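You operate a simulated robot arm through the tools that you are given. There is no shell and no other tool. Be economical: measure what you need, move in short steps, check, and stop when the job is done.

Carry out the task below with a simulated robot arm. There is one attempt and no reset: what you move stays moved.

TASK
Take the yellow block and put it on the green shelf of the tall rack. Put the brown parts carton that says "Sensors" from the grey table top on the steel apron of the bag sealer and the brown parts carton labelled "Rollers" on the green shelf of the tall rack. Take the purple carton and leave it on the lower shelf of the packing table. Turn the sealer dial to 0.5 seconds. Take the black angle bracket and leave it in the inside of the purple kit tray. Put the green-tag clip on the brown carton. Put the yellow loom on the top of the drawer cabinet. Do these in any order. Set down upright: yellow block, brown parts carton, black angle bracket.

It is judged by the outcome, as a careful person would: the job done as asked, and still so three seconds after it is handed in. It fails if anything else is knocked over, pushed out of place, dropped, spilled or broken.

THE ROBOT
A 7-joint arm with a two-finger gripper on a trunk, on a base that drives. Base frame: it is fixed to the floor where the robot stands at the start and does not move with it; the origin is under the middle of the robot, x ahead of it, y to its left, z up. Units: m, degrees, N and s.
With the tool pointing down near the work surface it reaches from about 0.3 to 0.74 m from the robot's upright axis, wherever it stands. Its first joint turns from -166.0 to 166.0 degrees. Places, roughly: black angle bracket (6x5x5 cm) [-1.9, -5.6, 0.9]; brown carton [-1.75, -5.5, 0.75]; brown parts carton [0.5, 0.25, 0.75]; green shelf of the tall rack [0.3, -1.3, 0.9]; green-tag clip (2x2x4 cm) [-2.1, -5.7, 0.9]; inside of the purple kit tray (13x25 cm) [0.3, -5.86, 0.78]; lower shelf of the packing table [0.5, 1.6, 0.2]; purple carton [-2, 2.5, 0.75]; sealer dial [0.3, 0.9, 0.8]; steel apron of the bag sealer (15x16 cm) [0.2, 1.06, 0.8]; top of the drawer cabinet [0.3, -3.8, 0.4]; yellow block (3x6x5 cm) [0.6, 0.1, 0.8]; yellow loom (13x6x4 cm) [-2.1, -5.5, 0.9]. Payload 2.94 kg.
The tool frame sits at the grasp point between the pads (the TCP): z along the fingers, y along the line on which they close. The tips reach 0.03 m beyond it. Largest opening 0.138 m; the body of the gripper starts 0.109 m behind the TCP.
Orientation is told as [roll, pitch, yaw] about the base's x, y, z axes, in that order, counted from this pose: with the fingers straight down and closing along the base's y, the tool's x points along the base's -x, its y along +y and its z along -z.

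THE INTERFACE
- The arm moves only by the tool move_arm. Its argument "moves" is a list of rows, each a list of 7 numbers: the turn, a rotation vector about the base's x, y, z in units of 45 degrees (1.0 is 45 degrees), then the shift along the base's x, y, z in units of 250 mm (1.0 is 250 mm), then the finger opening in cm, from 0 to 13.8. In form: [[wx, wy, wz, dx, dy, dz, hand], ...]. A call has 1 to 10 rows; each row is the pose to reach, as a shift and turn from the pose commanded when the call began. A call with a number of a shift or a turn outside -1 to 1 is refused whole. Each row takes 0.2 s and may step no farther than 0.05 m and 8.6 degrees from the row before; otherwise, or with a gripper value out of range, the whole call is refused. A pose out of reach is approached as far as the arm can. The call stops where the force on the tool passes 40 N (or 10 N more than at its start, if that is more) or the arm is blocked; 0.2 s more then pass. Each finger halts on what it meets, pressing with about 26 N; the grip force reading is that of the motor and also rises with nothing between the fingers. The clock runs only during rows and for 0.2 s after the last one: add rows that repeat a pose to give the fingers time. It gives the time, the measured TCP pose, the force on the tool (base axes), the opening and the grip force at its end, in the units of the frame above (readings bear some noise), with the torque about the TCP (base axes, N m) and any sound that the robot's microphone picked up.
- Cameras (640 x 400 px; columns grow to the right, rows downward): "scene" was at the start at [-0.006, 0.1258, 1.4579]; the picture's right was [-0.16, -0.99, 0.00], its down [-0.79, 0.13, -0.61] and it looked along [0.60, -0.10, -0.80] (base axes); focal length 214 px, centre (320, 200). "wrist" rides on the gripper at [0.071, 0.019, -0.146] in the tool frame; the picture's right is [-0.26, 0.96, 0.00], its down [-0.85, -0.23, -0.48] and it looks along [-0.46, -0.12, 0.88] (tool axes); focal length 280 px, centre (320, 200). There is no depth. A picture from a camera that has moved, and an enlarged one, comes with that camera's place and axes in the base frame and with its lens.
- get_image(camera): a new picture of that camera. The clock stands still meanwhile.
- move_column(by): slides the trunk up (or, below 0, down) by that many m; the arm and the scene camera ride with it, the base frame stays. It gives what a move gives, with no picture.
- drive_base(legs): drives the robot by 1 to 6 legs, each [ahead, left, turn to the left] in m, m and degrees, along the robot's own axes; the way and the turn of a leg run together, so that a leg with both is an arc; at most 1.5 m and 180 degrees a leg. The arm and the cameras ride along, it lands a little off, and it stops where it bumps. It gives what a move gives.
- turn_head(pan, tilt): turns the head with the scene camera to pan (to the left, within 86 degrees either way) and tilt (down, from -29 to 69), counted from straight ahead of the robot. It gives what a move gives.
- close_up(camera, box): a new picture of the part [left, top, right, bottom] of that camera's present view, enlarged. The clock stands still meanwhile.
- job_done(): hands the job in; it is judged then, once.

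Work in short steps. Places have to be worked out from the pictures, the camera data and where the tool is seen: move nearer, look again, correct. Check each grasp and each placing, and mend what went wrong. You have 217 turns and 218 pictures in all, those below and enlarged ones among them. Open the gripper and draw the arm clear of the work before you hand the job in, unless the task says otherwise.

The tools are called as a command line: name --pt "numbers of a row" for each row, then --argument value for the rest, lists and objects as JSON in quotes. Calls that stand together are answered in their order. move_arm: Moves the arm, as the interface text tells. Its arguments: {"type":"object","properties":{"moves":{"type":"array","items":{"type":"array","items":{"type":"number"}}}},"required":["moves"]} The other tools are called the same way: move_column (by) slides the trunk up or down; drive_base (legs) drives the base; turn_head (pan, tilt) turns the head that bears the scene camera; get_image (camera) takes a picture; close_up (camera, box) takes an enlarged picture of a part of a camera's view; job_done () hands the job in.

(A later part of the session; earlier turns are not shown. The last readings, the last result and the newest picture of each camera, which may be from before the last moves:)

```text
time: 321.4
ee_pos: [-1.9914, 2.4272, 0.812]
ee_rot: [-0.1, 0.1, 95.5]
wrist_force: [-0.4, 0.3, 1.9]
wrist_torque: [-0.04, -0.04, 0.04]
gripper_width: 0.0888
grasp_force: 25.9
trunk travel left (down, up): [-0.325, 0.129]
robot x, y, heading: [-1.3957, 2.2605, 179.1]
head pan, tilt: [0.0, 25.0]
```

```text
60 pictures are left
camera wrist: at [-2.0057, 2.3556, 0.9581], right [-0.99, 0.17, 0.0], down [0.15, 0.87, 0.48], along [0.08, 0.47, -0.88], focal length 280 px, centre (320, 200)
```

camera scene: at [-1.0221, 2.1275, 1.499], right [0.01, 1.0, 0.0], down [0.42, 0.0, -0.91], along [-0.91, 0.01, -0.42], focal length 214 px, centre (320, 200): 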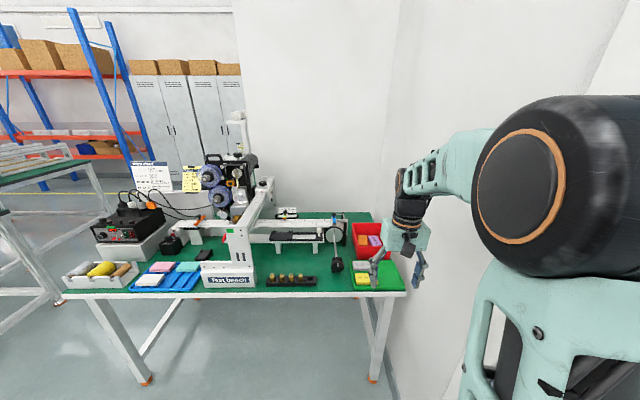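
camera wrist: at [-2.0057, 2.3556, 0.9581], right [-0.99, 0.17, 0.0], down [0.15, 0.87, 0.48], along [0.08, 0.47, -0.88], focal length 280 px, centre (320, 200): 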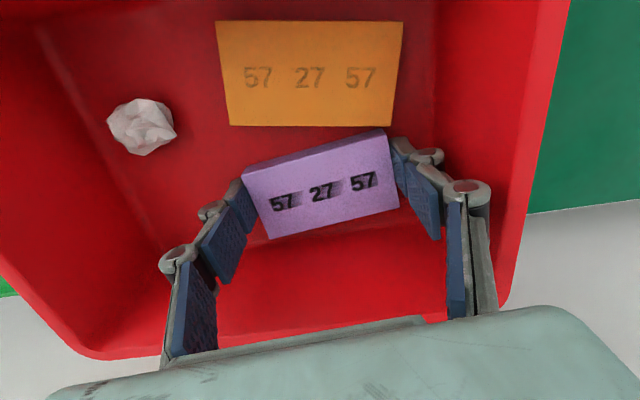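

Gripped at 8.9 cm. I lift it 0.25 m.

move_arm --pt "0 0 0 0 0 0.12 6" --pt "0 0 0 0 0 0.29 6" --pt "0 0 0 0 0 0.46 6" --pt "0 0 0 0 0 0.63 6" --pt "0 0 0 0 0 0.8 6" --pt "0 0 0 0 0 0.97 6"

```text
time: 322.8
ee_pos: [-1.9945, 2.4273, 1.0564]
ee_rot: [-0.1, 0.0, 95.4]
wrist_force: [0.0, 0.2, 0.8]
wrist_torque: [-0.03, 0.0, 0.03]
gripper_width: 0.0887
grasp_force: 25.7
trunk travel left (down, up): [-0.325, 0.129]
robot x, y, heading: [-1.3932, 2.2612, 179.2]
head pan, tilt: [0.0, 25.0]
```

I back away, strafe toward y≈1.6, then turn left to face the packing table.

drive_base --legs '[[-0.45, 0, 0], [0, 0.72, 0], [0, 0, 180]]'

turn_head --pan 0 --tilt 38

get_image --camera "scene"

```text
time: 339.4
ee_pos: [-0.3493, 1.3578, 1.057]
ee_rot: [-0.1, 0.0, -83.7]
wrist_force: [-0.5, 0.1, -0.4]
wrist_torque: [-0.03, -0.05, 0.04]
gripper_width: 0.0887
grasp_force: 25.7
trunk travel left (down, up): [-0.325, 0.129]
robot x, y, heading: [-0.9543, 1.5207, 0.1]
head pan, tilt: [0.0, 25.0]
```

```text
time: 340.1
ee_pos: [-0.3494, 1.3575, 1.0564]
ee_rot: [-0.1, -0.1, -83.8]
wrist_force: [-0.1, 0.8, 0.1]
wrist_torque: [-0.03, 0.01, 0.02]
gripper_width: 0.0887
grasp_force: 26.0
trunk travel left (down, up): [-0.325, 0.129]
robot x, y, heading: [-0.9563, 1.5195, 0.0]
head pan, tilt: [0.0, 38.0]
```

```text
59 pictures are left
camera scene: at [-0.9468, 1.6552, 1.4787], right [0.0, -1.0, 0.0], down [-0.62, 0.0, -0.79], along [0.79, 0.0, -0.62], focal length 214 px, centre (320, 200)
```

scene: 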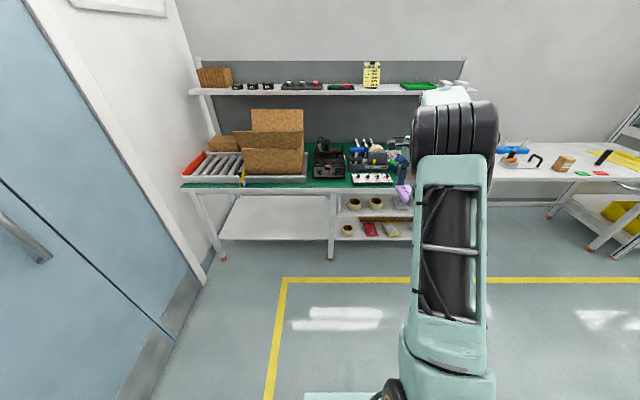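

The empty left bay of the lower shelf spans y≈1.6–2.4 with its front at x≈0.17, z≈0.22. I turn the tool to face forward, lower the trunk and tilt 45°, all in open floor space.

move_arm --pt "0 0 0.17 0 0 -0.15 6" --pt "0 0 0.34 0 0 -0.3 6" --pt "0 0 0.51 0 0 -0.45 6" --pt "0 0 0.68 0 0 -0.6 6" --pt "0 0 0.85 0 0 -0.75 6" --pt "0 0 1 0 0 -0.9 6"

move_arm --pt "0 0 0.17 0 0 0 6" --pt "0 0 0.34 0 0 0 6" --pt "0 0 0.51 0 0 0 6" --pt "0 0 0.68 0 0 0 6" --pt "0 0 0.87 0 0 0 6"

move_arm --pt "0 -0.17 0 0 0 0 6" --pt "0 -0.34 0 0 0 0 6" --pt "0 -0.51 0 0 0 0 6" --pt "0 -0.68 0 0 0 0 6" --pt "0 -0.85 0 0 0 0 6" --pt "0 -1 0 0 0 0 6"

move_column --by -0.32

get_image --camera "wrist"

```text
time: 341.6
ee_pos: [-0.3498, 1.3553, 0.8328]
ee_rot: [-0.2, 0.0, -38.6]
wrist_force: [0.5, -0.5, -0.7]
wrist_torque: [0.01, -0.02, 0.03]
gripper_width: 0.0885
grasp_force: 26.2
trunk travel left (down, up): [-0.325, 0.129]
robot x, y, heading: [-0.9553, 1.5177, -0.0]
head pan, tilt: [0.0, 38.0]
```

```text
time: 342.8
ee_pos: [-0.35, 1.3582, 0.8323]
ee_rot: [-0.1, 0.1, 0.6]
wrist_force: [1.1, -0.3, -0.2]
wrist_torque: [0.04, 0.0, 0.01]
gripper_width: 0.0884
grasp_force: 26.0
trunk travel left (down, up): [-0.325, 0.129]
robot x, y, heading: [-0.956, 1.5156, 0.0]
head pan, tilt: [0.0, 38.0]
```

```text
time: 344.1
ee_pos: [-0.3506, 1.3574, 0.8309]
ee_rot: [-0.4, -45.0, 0.6]
wrist_force: [0.6, -0.2, 0.1]
wrist_torque: [0.0, 0.01, -0.02]
gripper_width: 0.0887
grasp_force: 26.2
trunk travel left (down, up): [-0.325, 0.129]
robot x, y, heading: [-0.9554, 1.5201, 0.2]
head pan, tilt: [0.0, 38.0]
```

```text
time: 347.3
ee_pos: [-0.351, 1.3593, 0.5124]
ee_rot: [-0.5, -45.1, 0.6]
wrist_force: [-0.1, 0.5, 0.3]
wrist_torque: [-0.01, 0.02, -0.01]
gripper_width: 0.0888
grasp_force: 26.1
trunk travel left (down, up): [-0.005, 0.449]
robot x, y, heading: [-0.9537, 1.5152, -0.2]
head pan, tilt: [0.0, 38.0]
```

```text
58 pictures are left
camera wrist: at [-0.5048, 1.3772, 0.5645], right [0.18, 0.97, 0.18], down [0.27, -0.22, 0.94], along [0.95, -0.12, -0.3], focal length 280 px, centre (320, 200)
```

wrist: 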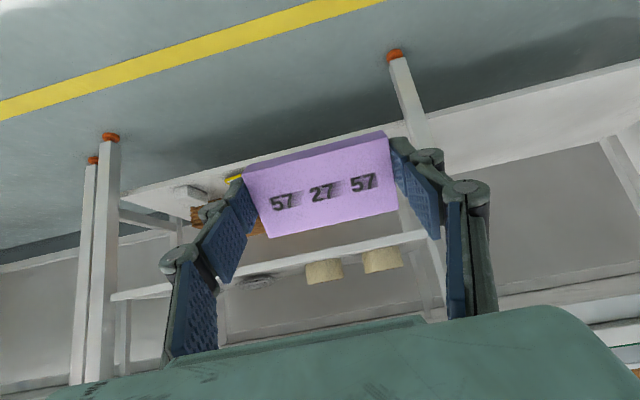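

I strafe 0.49 m left to face the empty bay, then lower the hand to z≈0.33.

drive_base --legs '[[0, 0.49, 0]]'

move_arm --pt "0 0 0 0 0 -0.18 6" --pt "0 0 0 0 0 -0.36 6" --pt "0 0 0 0 0 -0.54 6" --pt "0 0 0 0 0 -0.72 6"

get_image --camera "scene"

```text
time: 352.2
ee_pos: [-0.3515, 1.8576, 0.5121]
ee_rot: [-0.4, -45.0, 0.7]
wrist_force: [-0.4, 0.0, -0.6]
wrist_torque: [-0.01, -0.01, 0.0]
gripper_width: 0.0885
grasp_force: 25.7
trunk travel left (down, up): [-0.005, 0.449]
robot x, y, heading: [-0.9563, 2.0144, 0.1]
head pan, tilt: [0.0, 38.0]
```

```text
time: 353.2
ee_pos: [-0.3498, 1.8561, 0.3308]
ee_rot: [-0.5, -45.2, 0.8]
wrist_force: [-0.6, 0.2, -1.0]
wrist_torque: [0.0, 0.04, -0.03]
gripper_width: 0.0884
grasp_force: 25.8
trunk travel left (down, up): [-0.005, 0.449]
robot x, y, heading: [-0.9544, 2.0157, 0.2]
head pan, tilt: [0.0, 38.0]
```

```text
57 pictures are left
camera scene: at [-0.9481, 2.1534, 1.1587], right [0.0, -1.0, 0.0], down [-0.62, 0.0, -0.79], along [0.79, 0.0, -0.62], focal length 214 px, centre (320, 200)
```

scene: 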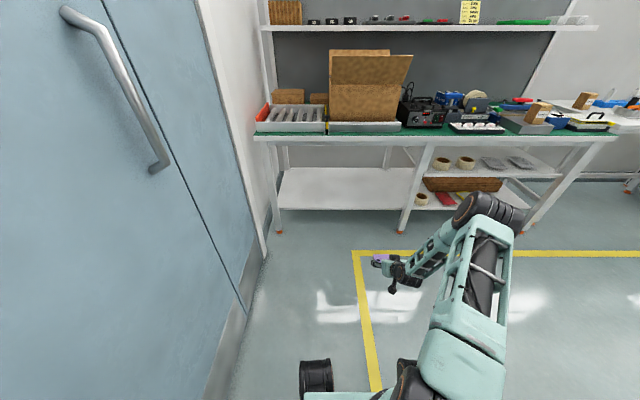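

I lower a bit to 0.29 and drive 0.42 m forward, then check the elbow against the table edge.

move_arm --pt "0 0 0 0 0 -0.08 6" --pt "0 0 0 0 0 -0.16 6"

drive_base --legs '[[0.42, 0, 0]]'

get_image --camera "scene"

get_image --camera "wrist"

```text
time: 353.8
ee_pos: [-0.3505, 1.8578, 0.2913]
ee_rot: [-0.5, -45.0, 0.8]
wrist_force: [0.2, 0.4, 0.3]
wrist_torque: [-0.03, 0.04, 0.0]
gripper_width: 0.0886
grasp_force: 26.1
trunk travel left (down, up): [-0.005, 0.449]
robot x, y, heading: [-0.9516, 2.0166, 0.3]
head pan, tilt: [0.0, 38.0]
```

```text
time: 356.4
ee_pos: [0.0696, 1.8616, 0.2892]
ee_rot: [-0.5, -45.0, 0.9]
wrist_force: [-0.4, 0.8, 0.1]
wrist_torque: [0.03, 0.05, -0.01]
gripper_width: 0.0887
grasp_force: 26.0
trunk travel left (down, up): [-0.005, 0.449]
robot x, y, heading: [-0.5358, 2.0133, 0.3]
head pan, tilt: [0.0, 38.0]
```

```text
56 pictures are left
camera scene: at [-0.5283, 2.1552, 1.1587], right [0.01, -1.0, 0.0], down [-0.62, 0.0, -0.79], along [0.79, 0.01, -0.62], focal length 214 px, centre (320, 200)
```

scene: 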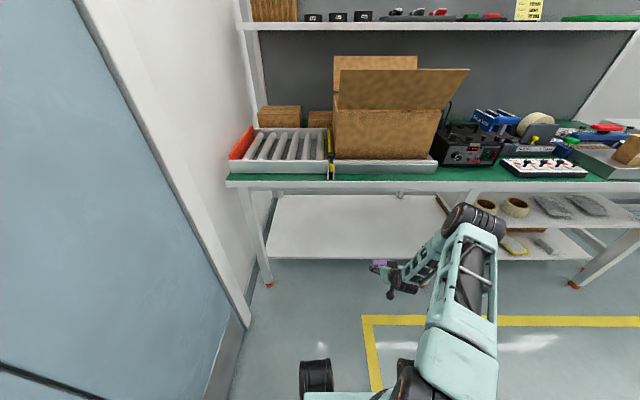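

```text
55 pictures are left
camera wrist: at [-0.0842, 1.8796, 0.3434], right [0.18, 0.97, 0.18], down [0.27, -0.22, 0.94], along [0.95, -0.12, -0.3], focal length 280 px, centre (320, 200)
```

wrist: 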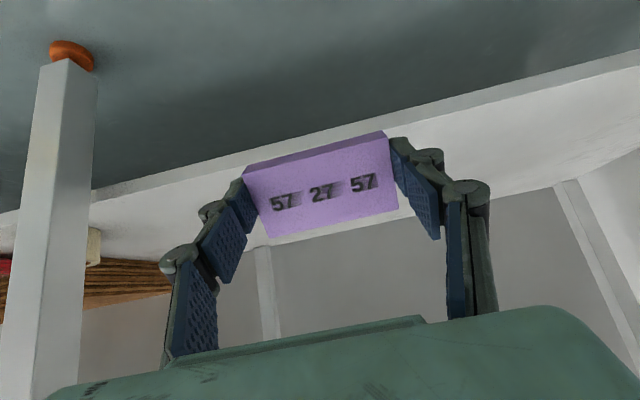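

The shelf top is z≈0.21, front x≈0.16. The elbow is still outside the table edge, so I extend only the arm by 0.17 m.

move_arm --pt "0 0 0 0.14 0 0.02 6" --pt "0 0 0 0.28 0 0.02 6" --pt "0 0 0 0.42 0 0.02 6" --pt "0 0 0 0.56 0 0.02 6" --pt "0 0 0 0.68 0 0.02 6"

get_image --camera "scene"

```text
time: 357.6
ee_pos: [0.2401, 1.8605, 0.2944]
ee_rot: [-0.5, -44.8, 0.9]
wrist_force: [0.2, 0.0, 0.5]
wrist_torque: [0.01, 0.0, 0.0]
gripper_width: 0.0886
grasp_force: 25.4
trunk travel left (down, up): [-0.005, 0.449]
robot x, y, heading: [-0.5332, 2.0165, 0.3]
head pan, tilt: [0.0, 38.0]
```

```text
54 pictures are left
camera scene: at [-0.5283, 2.1552, 1.1587], right [0.01, -1.0, 0.0], down [-0.62, 0.0, -0.79], along [0.79, 0.01, -0.62], focal length 214 px, centre (320, 200)
```

scene: 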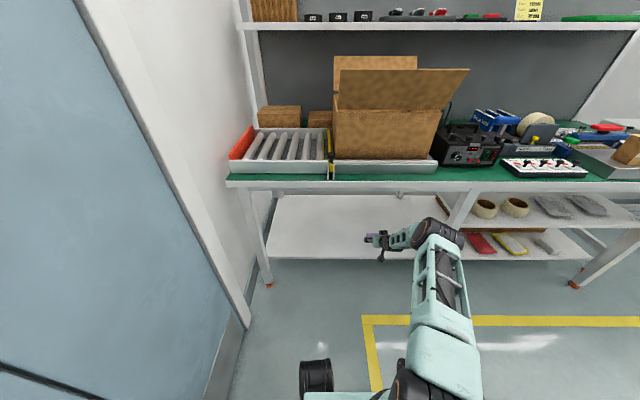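

The carton is over the shelf. I lower it until its lower edge touches.

move_arm --pt "0 0 0 0 0 -0.06 6" --pt "0 0 0 0 0 -0.11 6" --pt "0 0 0 0 0 -0.14 6" --pt "0 0 0 0 0 -0.16 6" --pt "0 0 0 0 0 -0.18 6" --pt "0 0 0 0 0 -0.2 6"

get_image --camera "wrist"

```text
time: 359.0
ee_pos: [0.2393, 1.8619, 0.247]
ee_rot: [-0.5, -44.9, 1.0]
wrist_force: [-0.2, -0.9, -0.4]
wrist_torque: [-0.01, 0.0, 0.0]
gripper_width: 0.0886
grasp_force: 25.9
trunk travel left (down, up): [-0.005, 0.449]
robot x, y, heading: [-0.5357, 2.0196, 0.6]
head pan, tilt: [0.0, 38.0]
```

```text
53 pictures are left
camera wrist: at [0.0857, 1.8793, 0.2987], right [0.18, 0.97, 0.18], down [0.27, -0.22, 0.94], along [0.95, -0.12, -0.3], focal length 280 px, centre (320, 200)
```

wrist: 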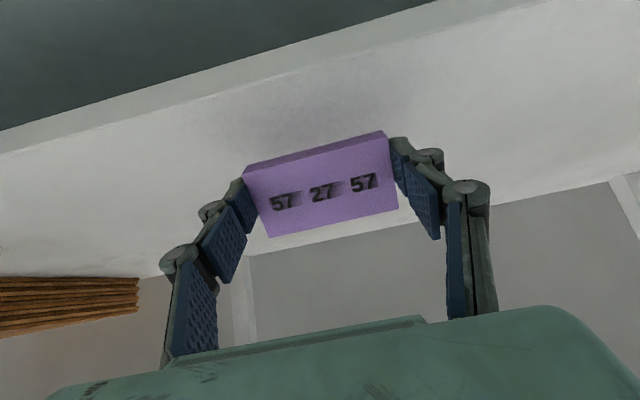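

move_arm --pt "0 0 0 0 0 -0.02 6" --pt "0 0 0 0 0 -0.04 6" --pt "0 0 0 0 0 -0.06 6" --pt "0 0 0 0 0 -0.08 6"

```text
time: 360.0
ee_pos: [0.2406, 1.8607, 0.2256]
ee_rot: [-0.4, -44.9, 0.8]
wrist_force: [-0.2, 0.8, 0.5]
wrist_torque: [0.02, -0.02, 0.0]
gripper_width: 0.0886
grasp_force: 25.8
trunk travel left (down, up): [-0.005, 0.449]
robot x, y, heading: [-0.5363, 2.0181, 0.5]
head pan, tilt: [0.0, 38.0]
```

Still no contact, so I go on in 4 mm steps.

move_arm --pt "0 0 0 0 0 -0.016 6" --pt "0 0 0 0 0 -0.032 6" --pt "0 0 0 0 0 -0.048 6" --pt "0 0 0 0 0 -0.064 6"

get_image --camera "wrist"

```text
time: 361.0
ee_pos: [0.2434, 1.8602, 0.2161]
ee_rot: [-0.5, -45.6, 0.8]
wrist_force: [-5.8, 7.0, 28.1]
wrist_torque: [0.73, -0.07, 0.22]
gripper_width: 0.0889
grasp_force: 25.5
trunk travel left (down, up): [-0.005, 0.449]
robot x, y, heading: [-0.5281, 2.0146, 0.3]
head pan, tilt: [0.0, 38.0]
```

```text
52 pictures are left
camera wrist: at [0.0887, 1.8793, 0.2677], right [0.17, 0.97, 0.18], down [0.26, -0.22, 0.94], along [0.95, -0.12, -0.29], focal length 280 px, centre (320, 200)
```

wrist: 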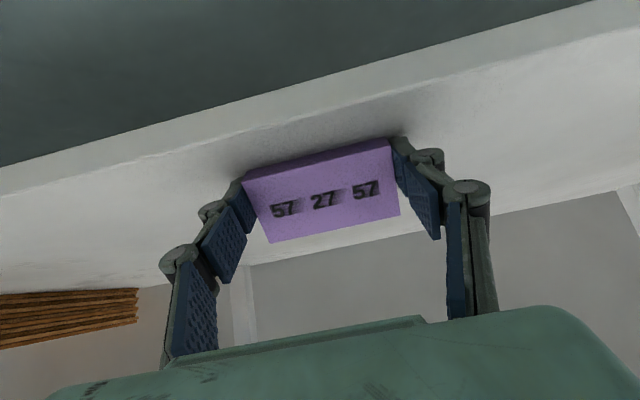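

Its lower edge rests on the shelf at x≈0.24, so when released it will lie down toward the back. I open.

move_arm --pt "0 0 0 0 0 0.01 8.9" --pt "0 0 0 0 0 0.01 10" --pt "0 0 0 0 0 0.015 10.8" --pt "0 0 0 0 0 0.015 10.8" --pt "0 0 0 -0.02 0 0.04 10.8" --pt "0 0 0 -0.08 0 0.1 10.8" --pt "0 0 0 -0.2 0 0.2 10.8" --pt "0 0 0 -0.35 0 0.25 10.8"

get_image --camera "wrist"

```text
time: 362.8
ee_pos: [0.15, 1.862, 0.2707]
ee_rot: [-0.5, -44.9, 0.9]
wrist_force: [-0.3, -0.5, -0.9]
wrist_torque: [-0.05, -0.03, -0.01]
gripper_width: 0.1082
grasp_force: 0.1
trunk travel left (down, up): [-0.005, 0.449]
robot x, y, heading: [-0.5347, 2.0145, 0.2]
head pan, tilt: [0.0, 38.0]
```

```text
51 pictures are left
camera wrist: at [-0.004, 1.8791, 0.3236], right [0.18, 0.97, 0.18], down [0.27, -0.22, 0.94], along [0.95, -0.12, -0.3], focal length 280 px, centre (320, 200)
```

wrist: 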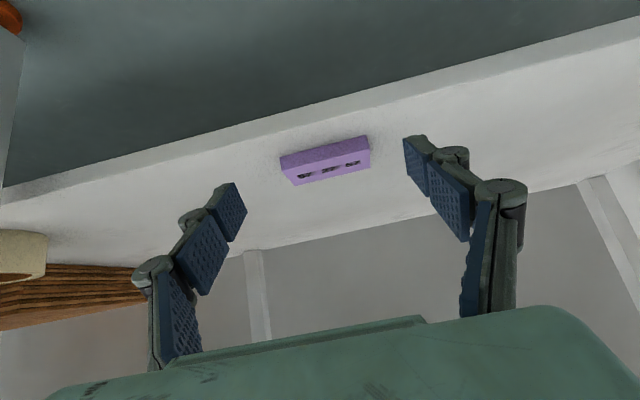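

The purple carton lies flat on the lower shelf. I back out, raise the trunk and bring the tool vertical.

drive_base --legs '[[-0.42, 0, 0]]'

move_column --by 0.32

move_arm --pt "0 0.17 0 -0.05 0 0.15 10" --pt "0 0.34 0 -0.1 0 0.3 10" --pt "0 0.51 0 -0.15 0 0.45 10" --pt "0 0.68 0 -0.2 0 0.6 10" --pt "0 0.85 0 -0.25 0 0.75 10" --pt "0 1 0 -0.3 0 0.9 10"

move_arm --pt "0 0 0 -0.1 0.02 0.15 10" --pt "0 0 0 -0.15 0.05 0.3 10" --pt "0 0 0 -0.2 0.1 0.45 10" --pt "0 0 0 -0.25 0.15 0.6 10" --pt "0 0 0 -0.3 0.2 0.75 10" --pt "0 0 0 -0.3 0.25 0.9 10"

```text
time: 365.4
ee_pos: [-0.2662, 1.8624, 0.2707]
ee_rot: [-0.5, -45.0, 1.3]
wrist_force: [0.3, 0.4, -0.4]
wrist_torque: [0.0, 0.02, -0.01]
gripper_width: 0.108
grasp_force: 0.1
trunk travel left (down, up): [-0.005, 0.449]
robot x, y, heading: [-0.9489, 2.0112, 1.0]
head pan, tilt: [0.0, 38.0]
```

```text
time: 368.5
ee_pos: [-0.2657, 1.8622, 0.5901]
ee_rot: [-0.4, -45.0, 1.3]
wrist_force: [0.5, 0.9, -0.1]
wrist_torque: [0.02, -0.05, 0.0]
gripper_width: 0.1081
grasp_force: 0.1
trunk travel left (down, up): [-0.325, 0.129]
robot x, y, heading: [-0.9521, 2.0123, 0.6]
head pan, tilt: [0.0, 38.0]
```

```text
time: 369.9
ee_pos: [-0.3402, 1.8616, 0.8153]
ee_rot: [0.5, 0.1, 1.0]
wrist_force: [-0.3, -1.1, 0.0]
wrist_torque: [0.01, -0.02, 0.01]
gripper_width: 0.1
grasp_force: 0.1
trunk travel left (down, up): [-0.325, 0.129]
robot x, y, heading: [-0.9539, 2.0146, 0.6]
head pan, tilt: [0.0, 38.0]
```

```text
time: 371.3
ee_pos: [-0.419, 1.9244, 1.0432]
ee_rot: [0.5, 0.0, 0.9]
wrist_force: [-0.1, -0.5, 0.4]
wrist_torque: [0.02, 0.0, 0.0]
gripper_width: 0.1004
grasp_force: 0.0
trunk travel left (down, up): [-0.325, 0.129]
robot x, y, heading: [-0.9518, 2.0155, 0.6]
head pan, tilt: [0.0, 38.0]
```

I turn right to face -y down the aisle and look before driving far.

drive_base --legs '[[0, 0, -90.5], [1.5, 0, 0]]'

turn_head --pan 0 --tilt 20

get_image --camera "scene"

```text
time: 382.5
ee_pos: [-1.0382, -0.0016, 1.0415]
ee_rot: [0.5, 0.0, -89.5]
wrist_force: [-0.1, -0.7, 0.6]
wrist_torque: [-0.05, 0.0, -0.02]
gripper_width: 0.0999
grasp_force: 0.2
trunk travel left (down, up): [-0.325, 0.129]
robot x, y, heading: [-0.9424, 0.5324, -89.5]
head pan, tilt: [0.0, 38.0]
```

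```text
time: 383.3
ee_pos: [-1.0379, -0.0015, 1.042]
ee_rot: [0.6, 0.0, -89.5]
wrist_force: [0.7, -0.3, 0.4]
wrist_torque: [-0.03, 0.01, 0.0]
gripper_width: 0.1004
grasp_force: 0.0
trunk travel left (down, up): [-0.325, 0.129]
robot x, y, heading: [-0.9437, 0.5319, -89.7]
head pan, tilt: [0.0, 20.0]
```

```text
50 pictures are left
camera scene: at [-0.8085, 0.5221, 1.507], right [-1.0, -0.01, 0.0], down [0.0, 0.34, -0.94], along [0.0, -0.94, -0.34], focal length 214 px, centre (320, 200)
```

scene: 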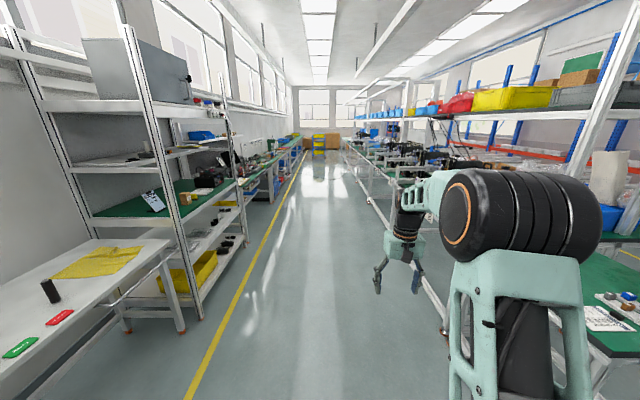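

The aisle is clear (right-hand tables start at x≈-1.65). I drive straight on to y≈-4.6.

drive_base --legs '[[1.5, 0, 0], [1.5, 0, 0], [1.5, 0, 0], [0.6, 0, 0]]'

turn_head --pan -40 --tilt 30

get_image --camera "scene"

turn_head --pan 45 --tilt 35

get_image --camera "scene"

```text
time: 407.7
ee_pos: [-0.9865, -5.0715, 1.0416]
ee_rot: [0.5, 0.0, -89.2]
wrist_force: [-0.2, -0.2, 0.7]
wrist_torque: [0.01, -0.01, 0.03]
gripper_width: 0.1004
grasp_force: 0.1
trunk travel left (down, up): [-0.325, 0.129]
robot x, y, heading: [-0.8952, -4.5383, -89.4]
head pan, tilt: [0.0, 20.0]
```

```text
time: 408.8
ee_pos: [-0.9854, -5.07, 1.0408]
ee_rot: [0.5, -0.1, -89.1]
wrist_force: [0.8, -0.1, 0.7]
wrist_torque: [0.01, 0.0, 0.0]
gripper_width: 0.1003
grasp_force: 0.1
trunk travel left (down, up): [-0.325, 0.129]
robot x, y, heading: [-0.8966, -4.5377, -89.5]
head pan, tilt: [-40.0, 30.0]
```

```text
49 pictures are left
camera scene: at [-0.8196, -4.5223, 1.491], right [-0.77, 0.63, 0.0], down [0.32, 0.39, -0.87], along [-0.55, -0.67, -0.5], focal length 214 px, centre (320, 200)
```

scene: 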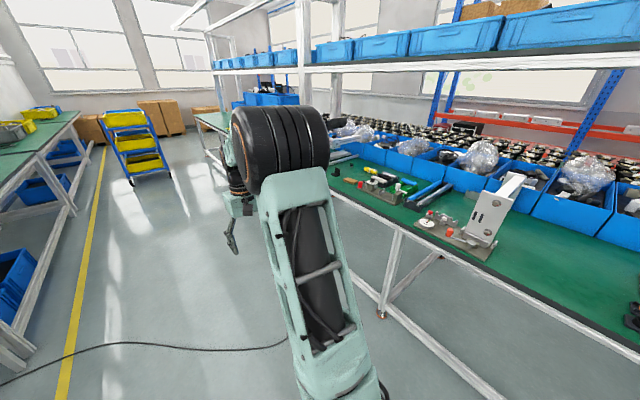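

```text
time: 410.3
ee_pos: [-0.9864, -5.0704, 1.0408]
ee_rot: [0.5, 0.0, -89.0]
wrist_force: [1.0, -0.1, 0.1]
wrist_torque: [0.0, 0.02, -0.01]
gripper_width: 0.1
grasp_force: 0.0
trunk travel left (down, up): [-0.325, 0.129]
robot x, y, heading: [-0.8941, -4.5362, -89.5]
head pan, tilt: [45.0, 35.0]
```

```text
48 pictures are left
camera scene: at [-0.6994, -4.5137, 1.4832], right [-0.7, -0.72, 0.0], down [-0.41, 0.4, -0.82], along [0.59, -0.57, -0.57], focal length 214 px, centre (320, 200)
```

scene: 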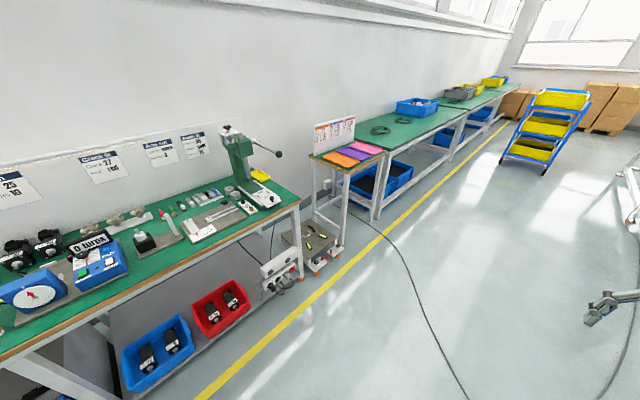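

The kit trays are at the left stand; the parts bench is on the right side. I turn to face it (-x) and strafe to y≈-5.5.

drive_base --legs '[[0, 0, -90.5], [0, 0.98, 0]]'

turn_head --pan 0 --tilt 35

get_image --camera "scene"

```text
time: 423.0
ee_pos: [-1.4149, -5.4205, 1.0416]
ee_rot: [0.4, 0.0, -178.9]
wrist_force: [-0.5, 0.0, 0.2]
wrist_torque: [0.0, -0.01, 0.0]
gripper_width: 0.1002
grasp_force: 0.0
trunk travel left (down, up): [-0.325, 0.129]
robot x, y, heading: [-0.8795, -5.5128, -179.0]
head pan, tilt: [45.0, 35.0]
```

```text
time: 424.1
ee_pos: [-1.4141, -5.4203, 1.0407]
ee_rot: [0.5, 0.0, -178.8]
wrist_force: [-0.3, 0.1, 0.2]
wrist_torque: [0.02, -0.02, -0.01]
gripper_width: 0.1001
grasp_force: 0.2
trunk travel left (down, up): [-0.325, 0.129]
robot x, y, heading: [-0.8777, -5.5042, -179.2]
head pan, tilt: [0.0, 35.0]
```

```text
47 pictures are left
camera scene: at [-0.8841, -5.6391, 1.4832], right [-0.02, 1.0, 0.0], down [0.57, 0.01, -0.82], along [-0.82, -0.02, -0.57], focal length 214 px, centre (320, 200)
```

scene: 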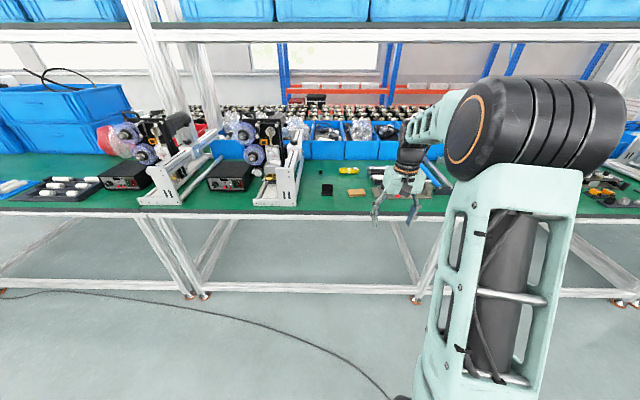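

close_up --camera "scene" --box '[300, 150, 400, 210]'

```text
6.40 times, centred on (350, 180) of scene
camera zoom: at [-0.8841, -5.6391, 1.4832], right [-0.02, 1.0, 0.0], down [0.57, 0.01, -0.82], along [-0.82, -0.02, -0.57], focal length 1373 px, centre (128, 328)
```

zoom: 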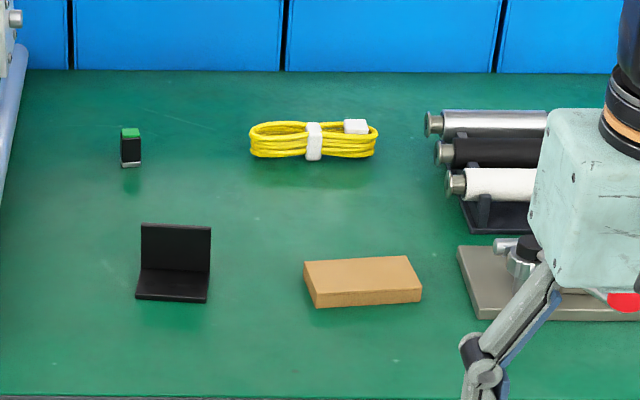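

I see the clip at about (-2.2,-5.67), the bracket (-1.97,-5.62), the flat brown carton (-1.95,-5.45) and the loom (-2.22,-5.47). I drive 0.5 m closer.

drive_base --legs '[[0.5, 0, 0]]'

get_image --camera "wrist"

get_image --camera "scene"

```text
time: 427.1
ee_pos: [-1.9171, -5.427, 1.0419]
ee_rot: [0.5, 0.1, -179.0]
wrist_force: [0.2, 0.2, 0.0]
wrist_torque: [-0.02, 0.01, -0.01]
gripper_width: 0.1002
grasp_force: 0.1
trunk travel left (down, up): [-0.325, 0.129]
robot x, y, heading: [-1.3859, -5.512, -179.0]
head pan, tilt: [0.0, 35.0]
```

```text
45 pictures are left
camera wrist: at [-1.8475, -5.4437, 1.1877], right [-0.24, -0.97, 0.01], down [-0.85, 0.22, 0.47], along [-0.46, 0.11, -0.88], focal length 280 px, centre (320, 200)
```

wrist: 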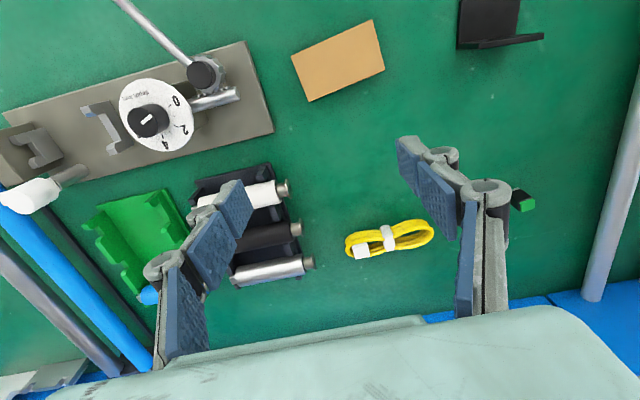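

```text
44 pictures are left
camera scene: at [-1.3887, -5.6473, 1.4832], right [-0.02, 1.0, 0.0], down [0.57, 0.01, -0.82], along [-0.82, -0.01, -0.57], focal length 214 px, centre (320, 200)
```

scene: 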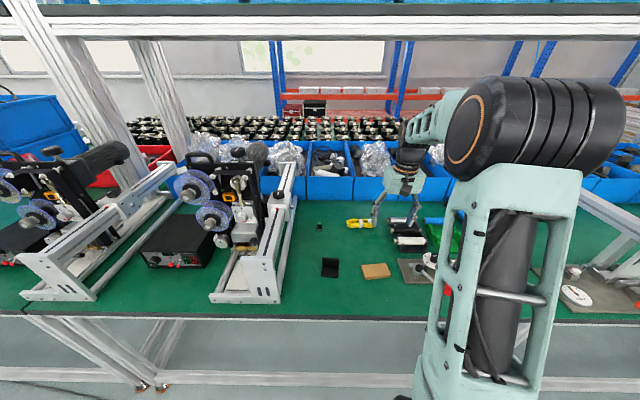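

Triangulated: bench z≈0.835, clip (-2.097,-5.668), carton top (-1.863,-5.462, 0.861), loom (-2.114,-5.483), bracket (-1.889,-5.639). I move over the clip with a small opening.

drive_base --legs '[[0.04, 0, 0]]'

move_arm --pt "0 0 0 -0.07 -0.16 0 8" --pt "0 0 0 -0.14 -0.32 0 6" --pt "0 0 0 -0.21 -0.48 0 5" --pt "0 0 0 -0.3 -0.64 0 5" --pt "0 0 0 -0.4 -0.8 0 5" --pt "0 0 0 -0.54 -0.93 0 5" --pt "0 0 -0.02 -0.54 -0.95 -0.15 5" --pt "0 0 -0.02 -0.54 -0.95 -0.28 5"

get_image --camera "wrist"

```text
time: 427.9
ee_pos: [-1.9571, -5.428, 1.0414]
ee_rot: [0.5, 0.0, -178.9]
wrist_force: [-0.5, 0.5, -0.6]
wrist_torque: [0.0, 0.02, 0.01]
gripper_width: 0.1003
grasp_force: 0.1
trunk travel left (down, up): [-0.325, 0.129]
robot x, y, heading: [-1.424, -5.5137, -179.0]
head pan, tilt: [0.0, 35.0]
```

```text
time: 429.8
ee_pos: [-2.0919, -5.6649, 0.9723]
ee_rot: [0.5, 0.0, -179.9]
wrist_force: [-0.4, -0.3, 0.6]
wrist_torque: [0.0, 0.03, 0.02]
gripper_width: 0.0497
grasp_force: 0.1
trunk travel left (down, up): [-0.325, 0.129]
robot x, y, heading: [-1.4235, -5.5145, -179.1]
head pan, tilt: [0.0, 35.0]
```

```text
43 pictures are left
camera wrist: at [-2.0222, -5.6821, 1.1185], right [-0.26, -0.97, 0.01], down [-0.85, 0.23, 0.47], along [-0.46, 0.12, -0.88], focal length 280 px, centre (320, 200)
```

wrist: 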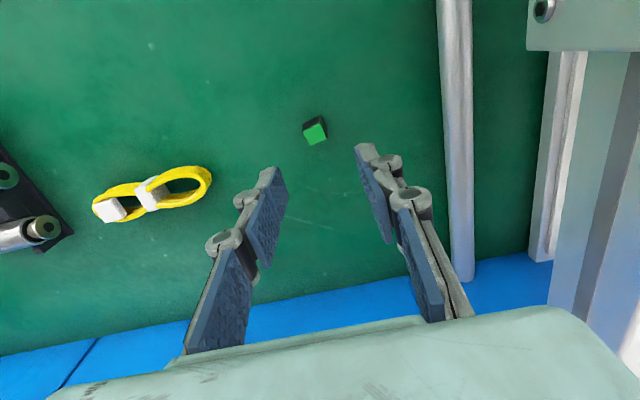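

The clip top is at (-2.083,-5.663). I descend to TCP 0.873 and close.

move_arm --pt "0 0 0 0.02 0.006 -0.15 5" --pt "0 0 0 0.038 0.006 -0.3 5" --pt "0 0 0 0.038 0.006 -0.395 5" --pt "0 0 0 0.038 0.006 -0.395 3" --pt "0 0 0 0.038 0.006 -0.395 1" --pt "0 0 0 0.038 0.006 -0.395 1"

get_image --camera "wrist"

```text
time: 431.1
ee_pos: [-2.0833, -5.6628, 0.8732]
ee_rot: [0.5, 0.0, -179.8]
wrist_force: [0.3, -0.7, -0.3]
wrist_torque: [-0.01, -0.02, -0.02]
gripper_width: 0.0177
grasp_force: 26.2
trunk travel left (down, up): [-0.325, 0.129]
robot x, y, heading: [-1.4206, -5.5164, -179.2]
head pan, tilt: [0.0, 35.0]
```

```text
42 pictures are left
camera wrist: at [-2.0137, -5.6806, 1.0196], right [-0.26, -0.97, 0.01], down [-0.85, 0.23, 0.47], along [-0.46, 0.12, -0.88], focal length 280 px, centre (320, 200)
```

wrist: 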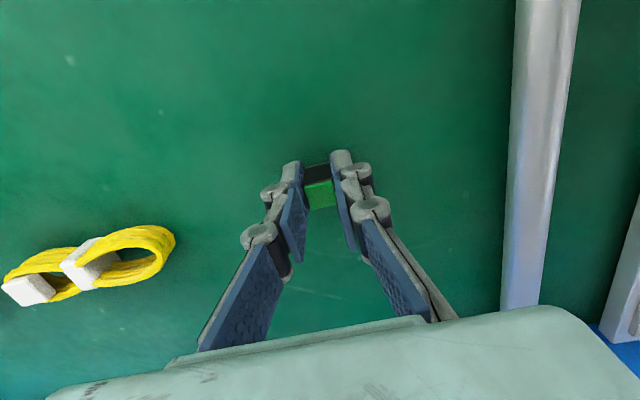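

Gripped. I lift and carry the clip over the brown carton at (-1.863,-5.462).

move_arm --pt "0 0 0 0 0 0.17 1" --pt "0 0 0 0 0 0.34 1" --pt "0 0 0 0.12 0.11 0.42 1" --pt "0 0 0 0.25 0.23 0.42 1" --pt "0 0 0 0.38 0.35 0.42 1" --pt "0 0 0 0.51 0.46 0.42 1" --pt "0 0 0 0.64 0.58 0.42 1" --pt "0 0 0 0.76 0.7 0.42 1" --pt "0 0 0 0.88 0.804 0.42 1" --pt "0 0 0 0.88 0.804 0.3 1"

get_image --camera "wrist"

```text
time: 433.4
ee_pos: [-1.8616, -5.4634, 0.9497]
ee_rot: [0.5, 0.1, -179.8]
wrist_force: [0.2, 0.0, -1.0]
wrist_torque: [-0.01, 0.04, -0.03]
gripper_width: 0.0174
grasp_force: 26.1
trunk travel left (down, up): [-0.325, 0.129]
robot x, y, heading: [-1.4269, -5.5115, -179.0]
head pan, tilt: [0.0, 35.0]
```

```text
41 pictures are left
camera wrist: at [-1.7922, -5.4816, 1.0951], right [-0.26, -0.97, 0.01], down [-0.85, 0.23, 0.47], along [-0.46, 0.12, -0.88], focal length 280 px, centre (320, 200)
```

wrist: 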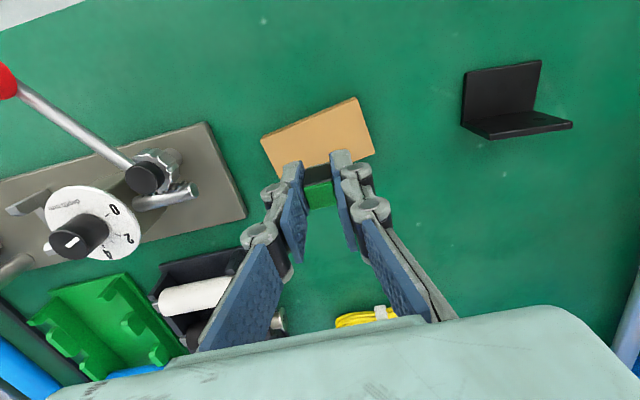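

Directly over the carton. I lower to contact.

move_arm --pt "0 0 0 0 0 -0.1 1" --pt "0 0 0 0 0 -0.17 1" --pt "0 0 0 0 0 -0.19 1" --pt "0 0 0 0 0 -0.205 1"

```text
time: 434.4
ee_pos: [-1.8636, -5.464, 0.8987]
ee_rot: [0.5, 0.0, -179.8]
wrist_force: [-0.5, 0.4, -0.6]
wrist_torque: [0.01, 0.0, 0.01]
gripper_width: 0.0177
grasp_force: 25.9
trunk travel left (down, up): [-0.325, 0.129]
robot x, y, heading: [-1.4239, -5.5176, -179.2]
head pan, tilt: [0.0, 35.0]
```

move_arm --pt "0 0 0 0 0 -0.012 1" --pt "0 0 0 0 0 -0.024 1" --pt "0 0 0 0 0 -0.036 1"

```text
time: 435.1
ee_pos: [-1.8636, -5.4633, 0.8894]
ee_rot: [0.5, -0.1, -179.8]
wrist_force: [0.4, -0.5, 6.1]
wrist_torque: [0.0, -0.05, 0.0]
gripper_width: 0.0175
grasp_force: 25.6
trunk travel left (down, up): [-0.325, 0.129]
robot x, y, heading: [-1.4234, -5.5122, -179.2]
head pan, tilt: [0.0, 35.0]
```

Contact (6 N). I release and rise.

move_arm --pt "0 0 0 0 0 -0.004 1.8" --pt "0 0 0 0 0 -0.002 3" --pt "0 0 0 0 0 0 4.5" --pt "0 0 0 0 0 0.1 5" --pt "0 0 0 0 0 0.28 5" --pt "0 0 0 0 -0.1 0.45 5" --pt "0 0 0 -0.06 -0.28 0.5 7" --pt "0 0 0 -0.08 -0.46 0.5 8" --pt "0 0 0 -0.1 -0.62 0.5 9"

get_image --camera "wrist"

```text
time: 437.1
ee_pos: [-1.887, -5.6182, 1.0144]
ee_rot: [0.5, 0.1, -179.9]
wrist_force: [0.4, -0.8, -0.4]
wrist_torque: [0.0, 0.0, 0.01]
gripper_width: 0.0899
grasp_force: 0.0
trunk travel left (down, up): [-0.325, 0.129]
robot x, y, heading: [-1.4257, -5.5137, -178.9]
head pan, tilt: [0.0, 35.0]
```

```text
40 pictures are left
camera wrist: at [-1.8176, -5.635, 1.1604], right [-0.26, -0.97, 0.01], down [-0.85, 0.23, 0.47], along [-0.46, 0.12, -0.88], focal length 280 px, centre (320, 200)
```

wrist: 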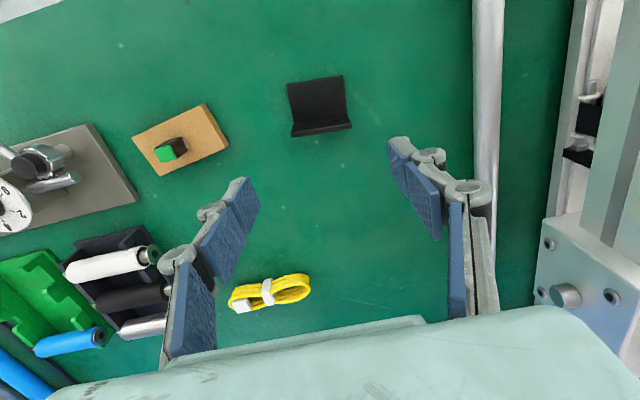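

The clip stands on the brown carton. For the bracket I'll pinch its upright plate (at x≈-1.89, y≈-5.62), closing along x. I rotate the tool 90°.

move_arm --pt "0 0 -0.17 0 0 0 7" --pt "0 0 -0.34 0 0 0 5" --pt "0 0 -0.51 0 0 0 4.5" --pt "0 0 -0.68 0 0 0 4.5" --pt "0 0 -0.85 0 0 0 4.5" --pt "0 0 -1 0 0 0 4.5"

move_arm --pt "0 0 -0.17 0 0 0 4.5" --pt "0 0 -0.34 0 0 0 4.5" --pt "0 0 -0.51 0 0 -0.05 4.5" --pt "0 0 -0.68 0 0 -0.1 4.5" --pt "0 0 -0.85 0 0 -0.15 4.5" --pt "0 0 -1 0 0 -0.2 4.5"

get_image --camera "wrist"

```text
time: 438.6
ee_pos: [-1.8877, -5.6183, 1.0133]
ee_rot: [0.5, 0.0, 135.1]
wrist_force: [0.4, 0.4, 0.2]
wrist_torque: [-0.01, -0.02, -0.01]
gripper_width: 0.0449
grasp_force: 0.0
trunk travel left (down, up): [-0.325, 0.129]
robot x, y, heading: [-1.4259, -5.5145, -179.1]
head pan, tilt: [0.0, 35.0]
```

```text
time: 439.9
ee_pos: [-1.8889, -5.6172, 0.9642]
ee_rot: [0.6, 0.0, 90.0]
wrist_force: [0.7, 0.2, 0.2]
wrist_torque: [-0.01, 0.02, -0.02]
gripper_width: 0.0452
grasp_force: 0.0
trunk travel left (down, up): [-0.325, 0.129]
robot x, y, heading: [-1.4206, -5.5148, -179.0]
head pan, tilt: [0.0, 35.0]
```

```text
39 pictures are left
camera wrist: at [-1.9072, -5.6882, 1.1096], right [-0.96, 0.26, 0.01], down [0.23, 0.85, 0.47], along [0.12, 0.46, -0.88], focal length 280 px, centre (320, 200)
```

wrist: 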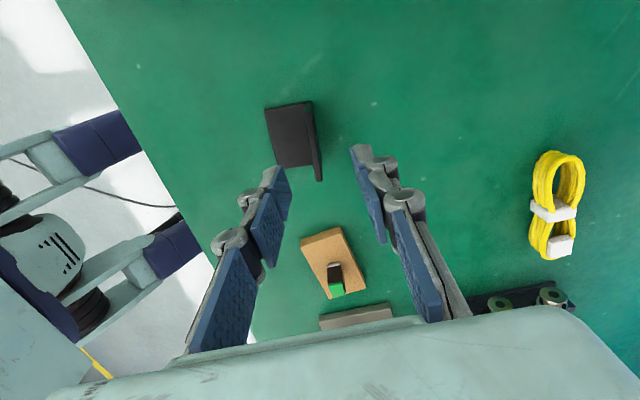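

The plate is turned about -9.6°. I match the yaw, descend to 0.886 and pinch.

move_arm --pt "0 0 -0.1 0.004 -0.02 -0.1 4.5" --pt "0 0 -0.21 0.004 -0.02 -0.2 4.5" --pt "0 0 -0.21 0.004 -0.02 -0.31 4.5" --pt "0 0 -0.21 0.004 -0.02 -0.31 3" --pt "0 0 -0.21 0.004 -0.02 -0.31 1" --pt "0 0 -0.21 0.004 -0.02 -0.31 0" --pt "0 0 -0.21 0.004 -0.02 -0.31 0"

get_image --camera "wrist"

```text
time: 441.6
ee_pos: [-1.887, -5.6227, 0.8863]
ee_rot: [0.5, 0.0, 80.7]
wrist_force: [-0.5, 0.4, -0.1]
wrist_torque: [0.01, -0.02, 0.0]
gripper_width: 0.0061
grasp_force: 25.9
trunk travel left (down, up): [-0.325, 0.129]
robot x, y, heading: [-1.4241, -5.5168, -179.2]
head pan, tilt: [0.0, 35.0]
```

```text
38 pictures are left
camera wrist: at [-1.9168, -5.6893, 1.0315], right [-0.91, 0.41, 0.01], down [0.37, 0.8, 0.47], along [0.19, 0.43, -0.88], focal length 280 px, centre (320, 200)
```

wrist: 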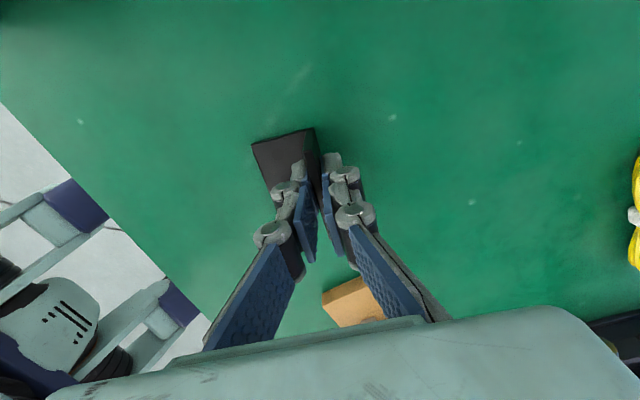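

The bracket's upright plate is pinched. I lift it 0.16 m.

move_arm --pt "0 0 0 0 0 0.12 0" --pt "0 0 0 0 0 0.28 0" --pt "0 0 0 0 0 0.45 0" --pt "0 0 0 0 0 0.64 0"

```text
time: 442.6
ee_pos: [-1.8869, -5.6213, 1.0472]
ee_rot: [0.4, -0.1, 80.7]
wrist_force: [0.0, 0.3, -0.7]
wrist_torque: [-0.01, -0.02, 0.0]
gripper_width: 0.0059
grasp_force: 26.3
trunk travel left (down, up): [-0.325, 0.129]
robot x, y, heading: [-1.4211, -5.5175, -179.2]
head pan, tilt: [0.0, 35.0]
```

I back away, turn round to face +x, and strafe toward the kit trays.

drive_base --legs '[[-0.5, 0, 0], [0, 0, 179.2], [0.25, -0.42, 0]]'

turn_head --pan 0 --tilt 40

get_image --camera "scene"

get_image --camera "wrist"

```text
time: 456.6
ee_pos: [-0.2228, -5.8489, 1.0485]
ee_rot: [0.5, 0.0, -101.7]
wrist_force: [-0.3, 0.2, -1.1]
wrist_torque: [0.01, -0.03, 0.01]
gripper_width: 0.0062
grasp_force: 26.3
trunk travel left (down, up): [-0.325, 0.129]
robot x, y, heading: [-0.6915, -5.9331, -1.3]
head pan, tilt: [0.0, 35.0]
```

```text
time: 457.2
ee_pos: [-0.222, -5.8484, 1.0477]
ee_rot: [0.4, 0.0, -101.6]
wrist_force: [-0.2, 0.4, -1.8]
wrist_torque: [0.01, 0.03, -0.01]
gripper_width: 0.0062
grasp_force: 25.8
trunk travel left (down, up): [-0.325, 0.129]
robot x, y, heading: [-0.6908, -5.9363, -1.6]
head pan, tilt: [0.0, 40.0]
```

```text
37 pictures are left
camera scene: at [-0.6821, -5.7986, 1.4757], right [-0.02, -1.0, 0.0], down [-0.64, 0.02, -0.77], along [0.77, -0.02, -0.64], focal length 214 px, centre (320, 200)
```

scene: 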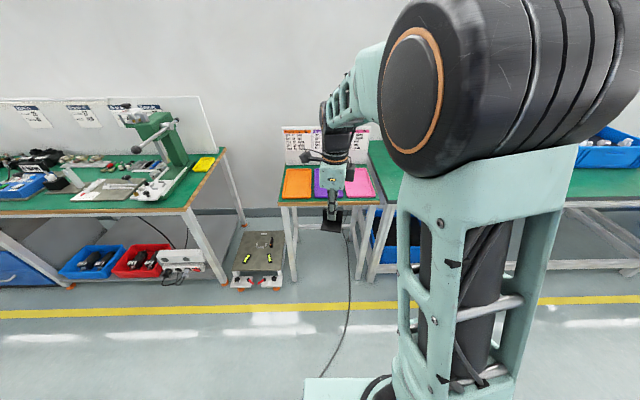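

```text
36 pictures are left
camera wrist: at [-0.1912, -5.7827, 1.1933], right [0.89, -0.45, 0.01], down [-0.4, -0.78, 0.47], along [-0.21, -0.43, -0.88], focal length 280 px, centre (320, 200)
```

wrist: 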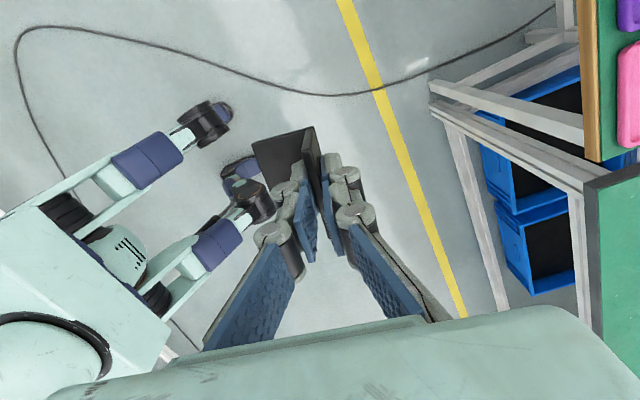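

The purple tray's centre is about (0.30,-5.865). I drive 0.4 m ahead, correcting the heading.

drive_base --legs '[[0, 0, 1.5], [0.4, 0, 0]]'

get_image --camera "scene"

get_image --camera "wrist"

```text
time: 460.1
ee_pos: [0.1797, -5.8353, 1.0463]
ee_rot: [0.5, 0.0, -100.1]
wrist_force: [0.0, 0.7, -0.8]
wrist_torque: [0.03, -0.01, 0.01]
gripper_width: 0.0062
grasp_force: 25.9
trunk travel left (down, up): [-0.325, 0.129]
robot x, y, heading: [-0.2856, -5.9317, 0.1]
head pan, tilt: [0.0, 40.0]
```

```text
35 pictures are left
camera scene: at [-0.2819, -5.7975, 1.4757], right [0.0, -1.0, 0.0], down [-0.64, 0.0, -0.77], along [0.77, 0.0, -0.64], focal length 214 px, centre (320, 200)
```

scene: 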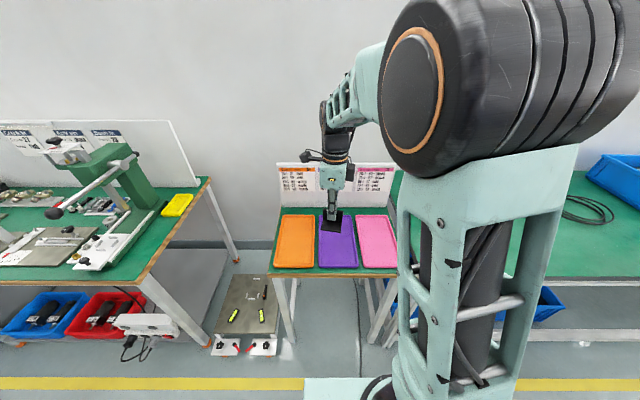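

```text
34 pictures are left
camera wrist: at [0.2083, -5.7687, 1.1933], right [0.9, -0.43, 0.01], down [-0.38, -0.8, 0.47], along [-0.2, -0.43, -0.88], focal length 280 px, centre (320, 200)
```

wrist: 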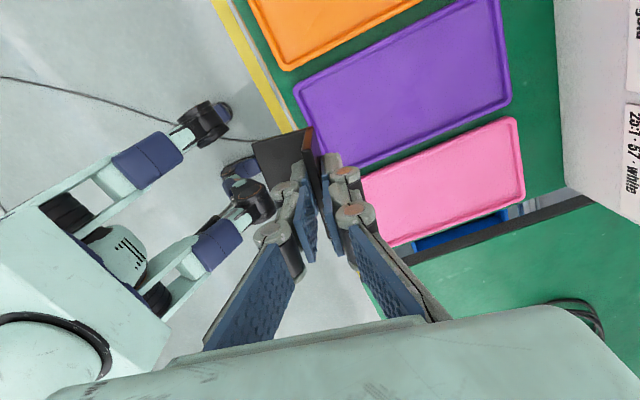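

The tray centre is (0.29,-5.868). I move over it and lower to about 3 cm above its floor.

move_arm --pt "0 0 0.05 0.15 -0.05 0 0" --pt "0 0 0.1 0.3 -0.1 0 0" --pt "0 0 0.15 0.44 -0.13 0 0" --pt "0 0 0.2 0.44 -0.13 -0.17 0" --pt "0 0 0.22 0.44 -0.13 -0.34 0" --pt "0 0 0.22 0.44 -0.13 -0.51 0" --pt "0 0 0.22 0.44 -0.13 -0.68 0"

get_image --camera "wrist"

```text
time: 461.7
ee_pos: [0.2872, -5.8679, 0.8782]
ee_rot: [0.6, -0.1, -90.1]
wrist_force: [-0.3, -0.2, -1.1]
wrist_torque: [0.03, 0.01, 0.02]
gripper_width: 0.0058
grasp_force: 26.0
trunk travel left (down, up): [-0.325, 0.129]
robot x, y, heading: [-0.2902, -5.9331, 0.0]
head pan, tilt: [0.0, 40.0]
```

```text
33 pictures are left
camera wrist: at [0.3048, -5.7967, 1.024], right [0.96, -0.26, 0.01], down [-0.24, -0.85, 0.47], along [-0.12, -0.46, -0.88], focal length 280 px, centre (320, 200)
```

wrist: 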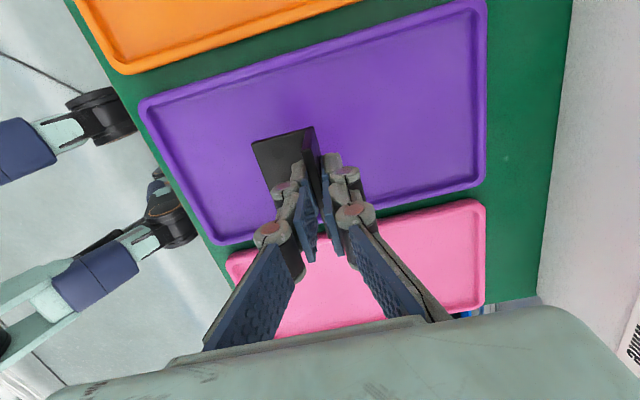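

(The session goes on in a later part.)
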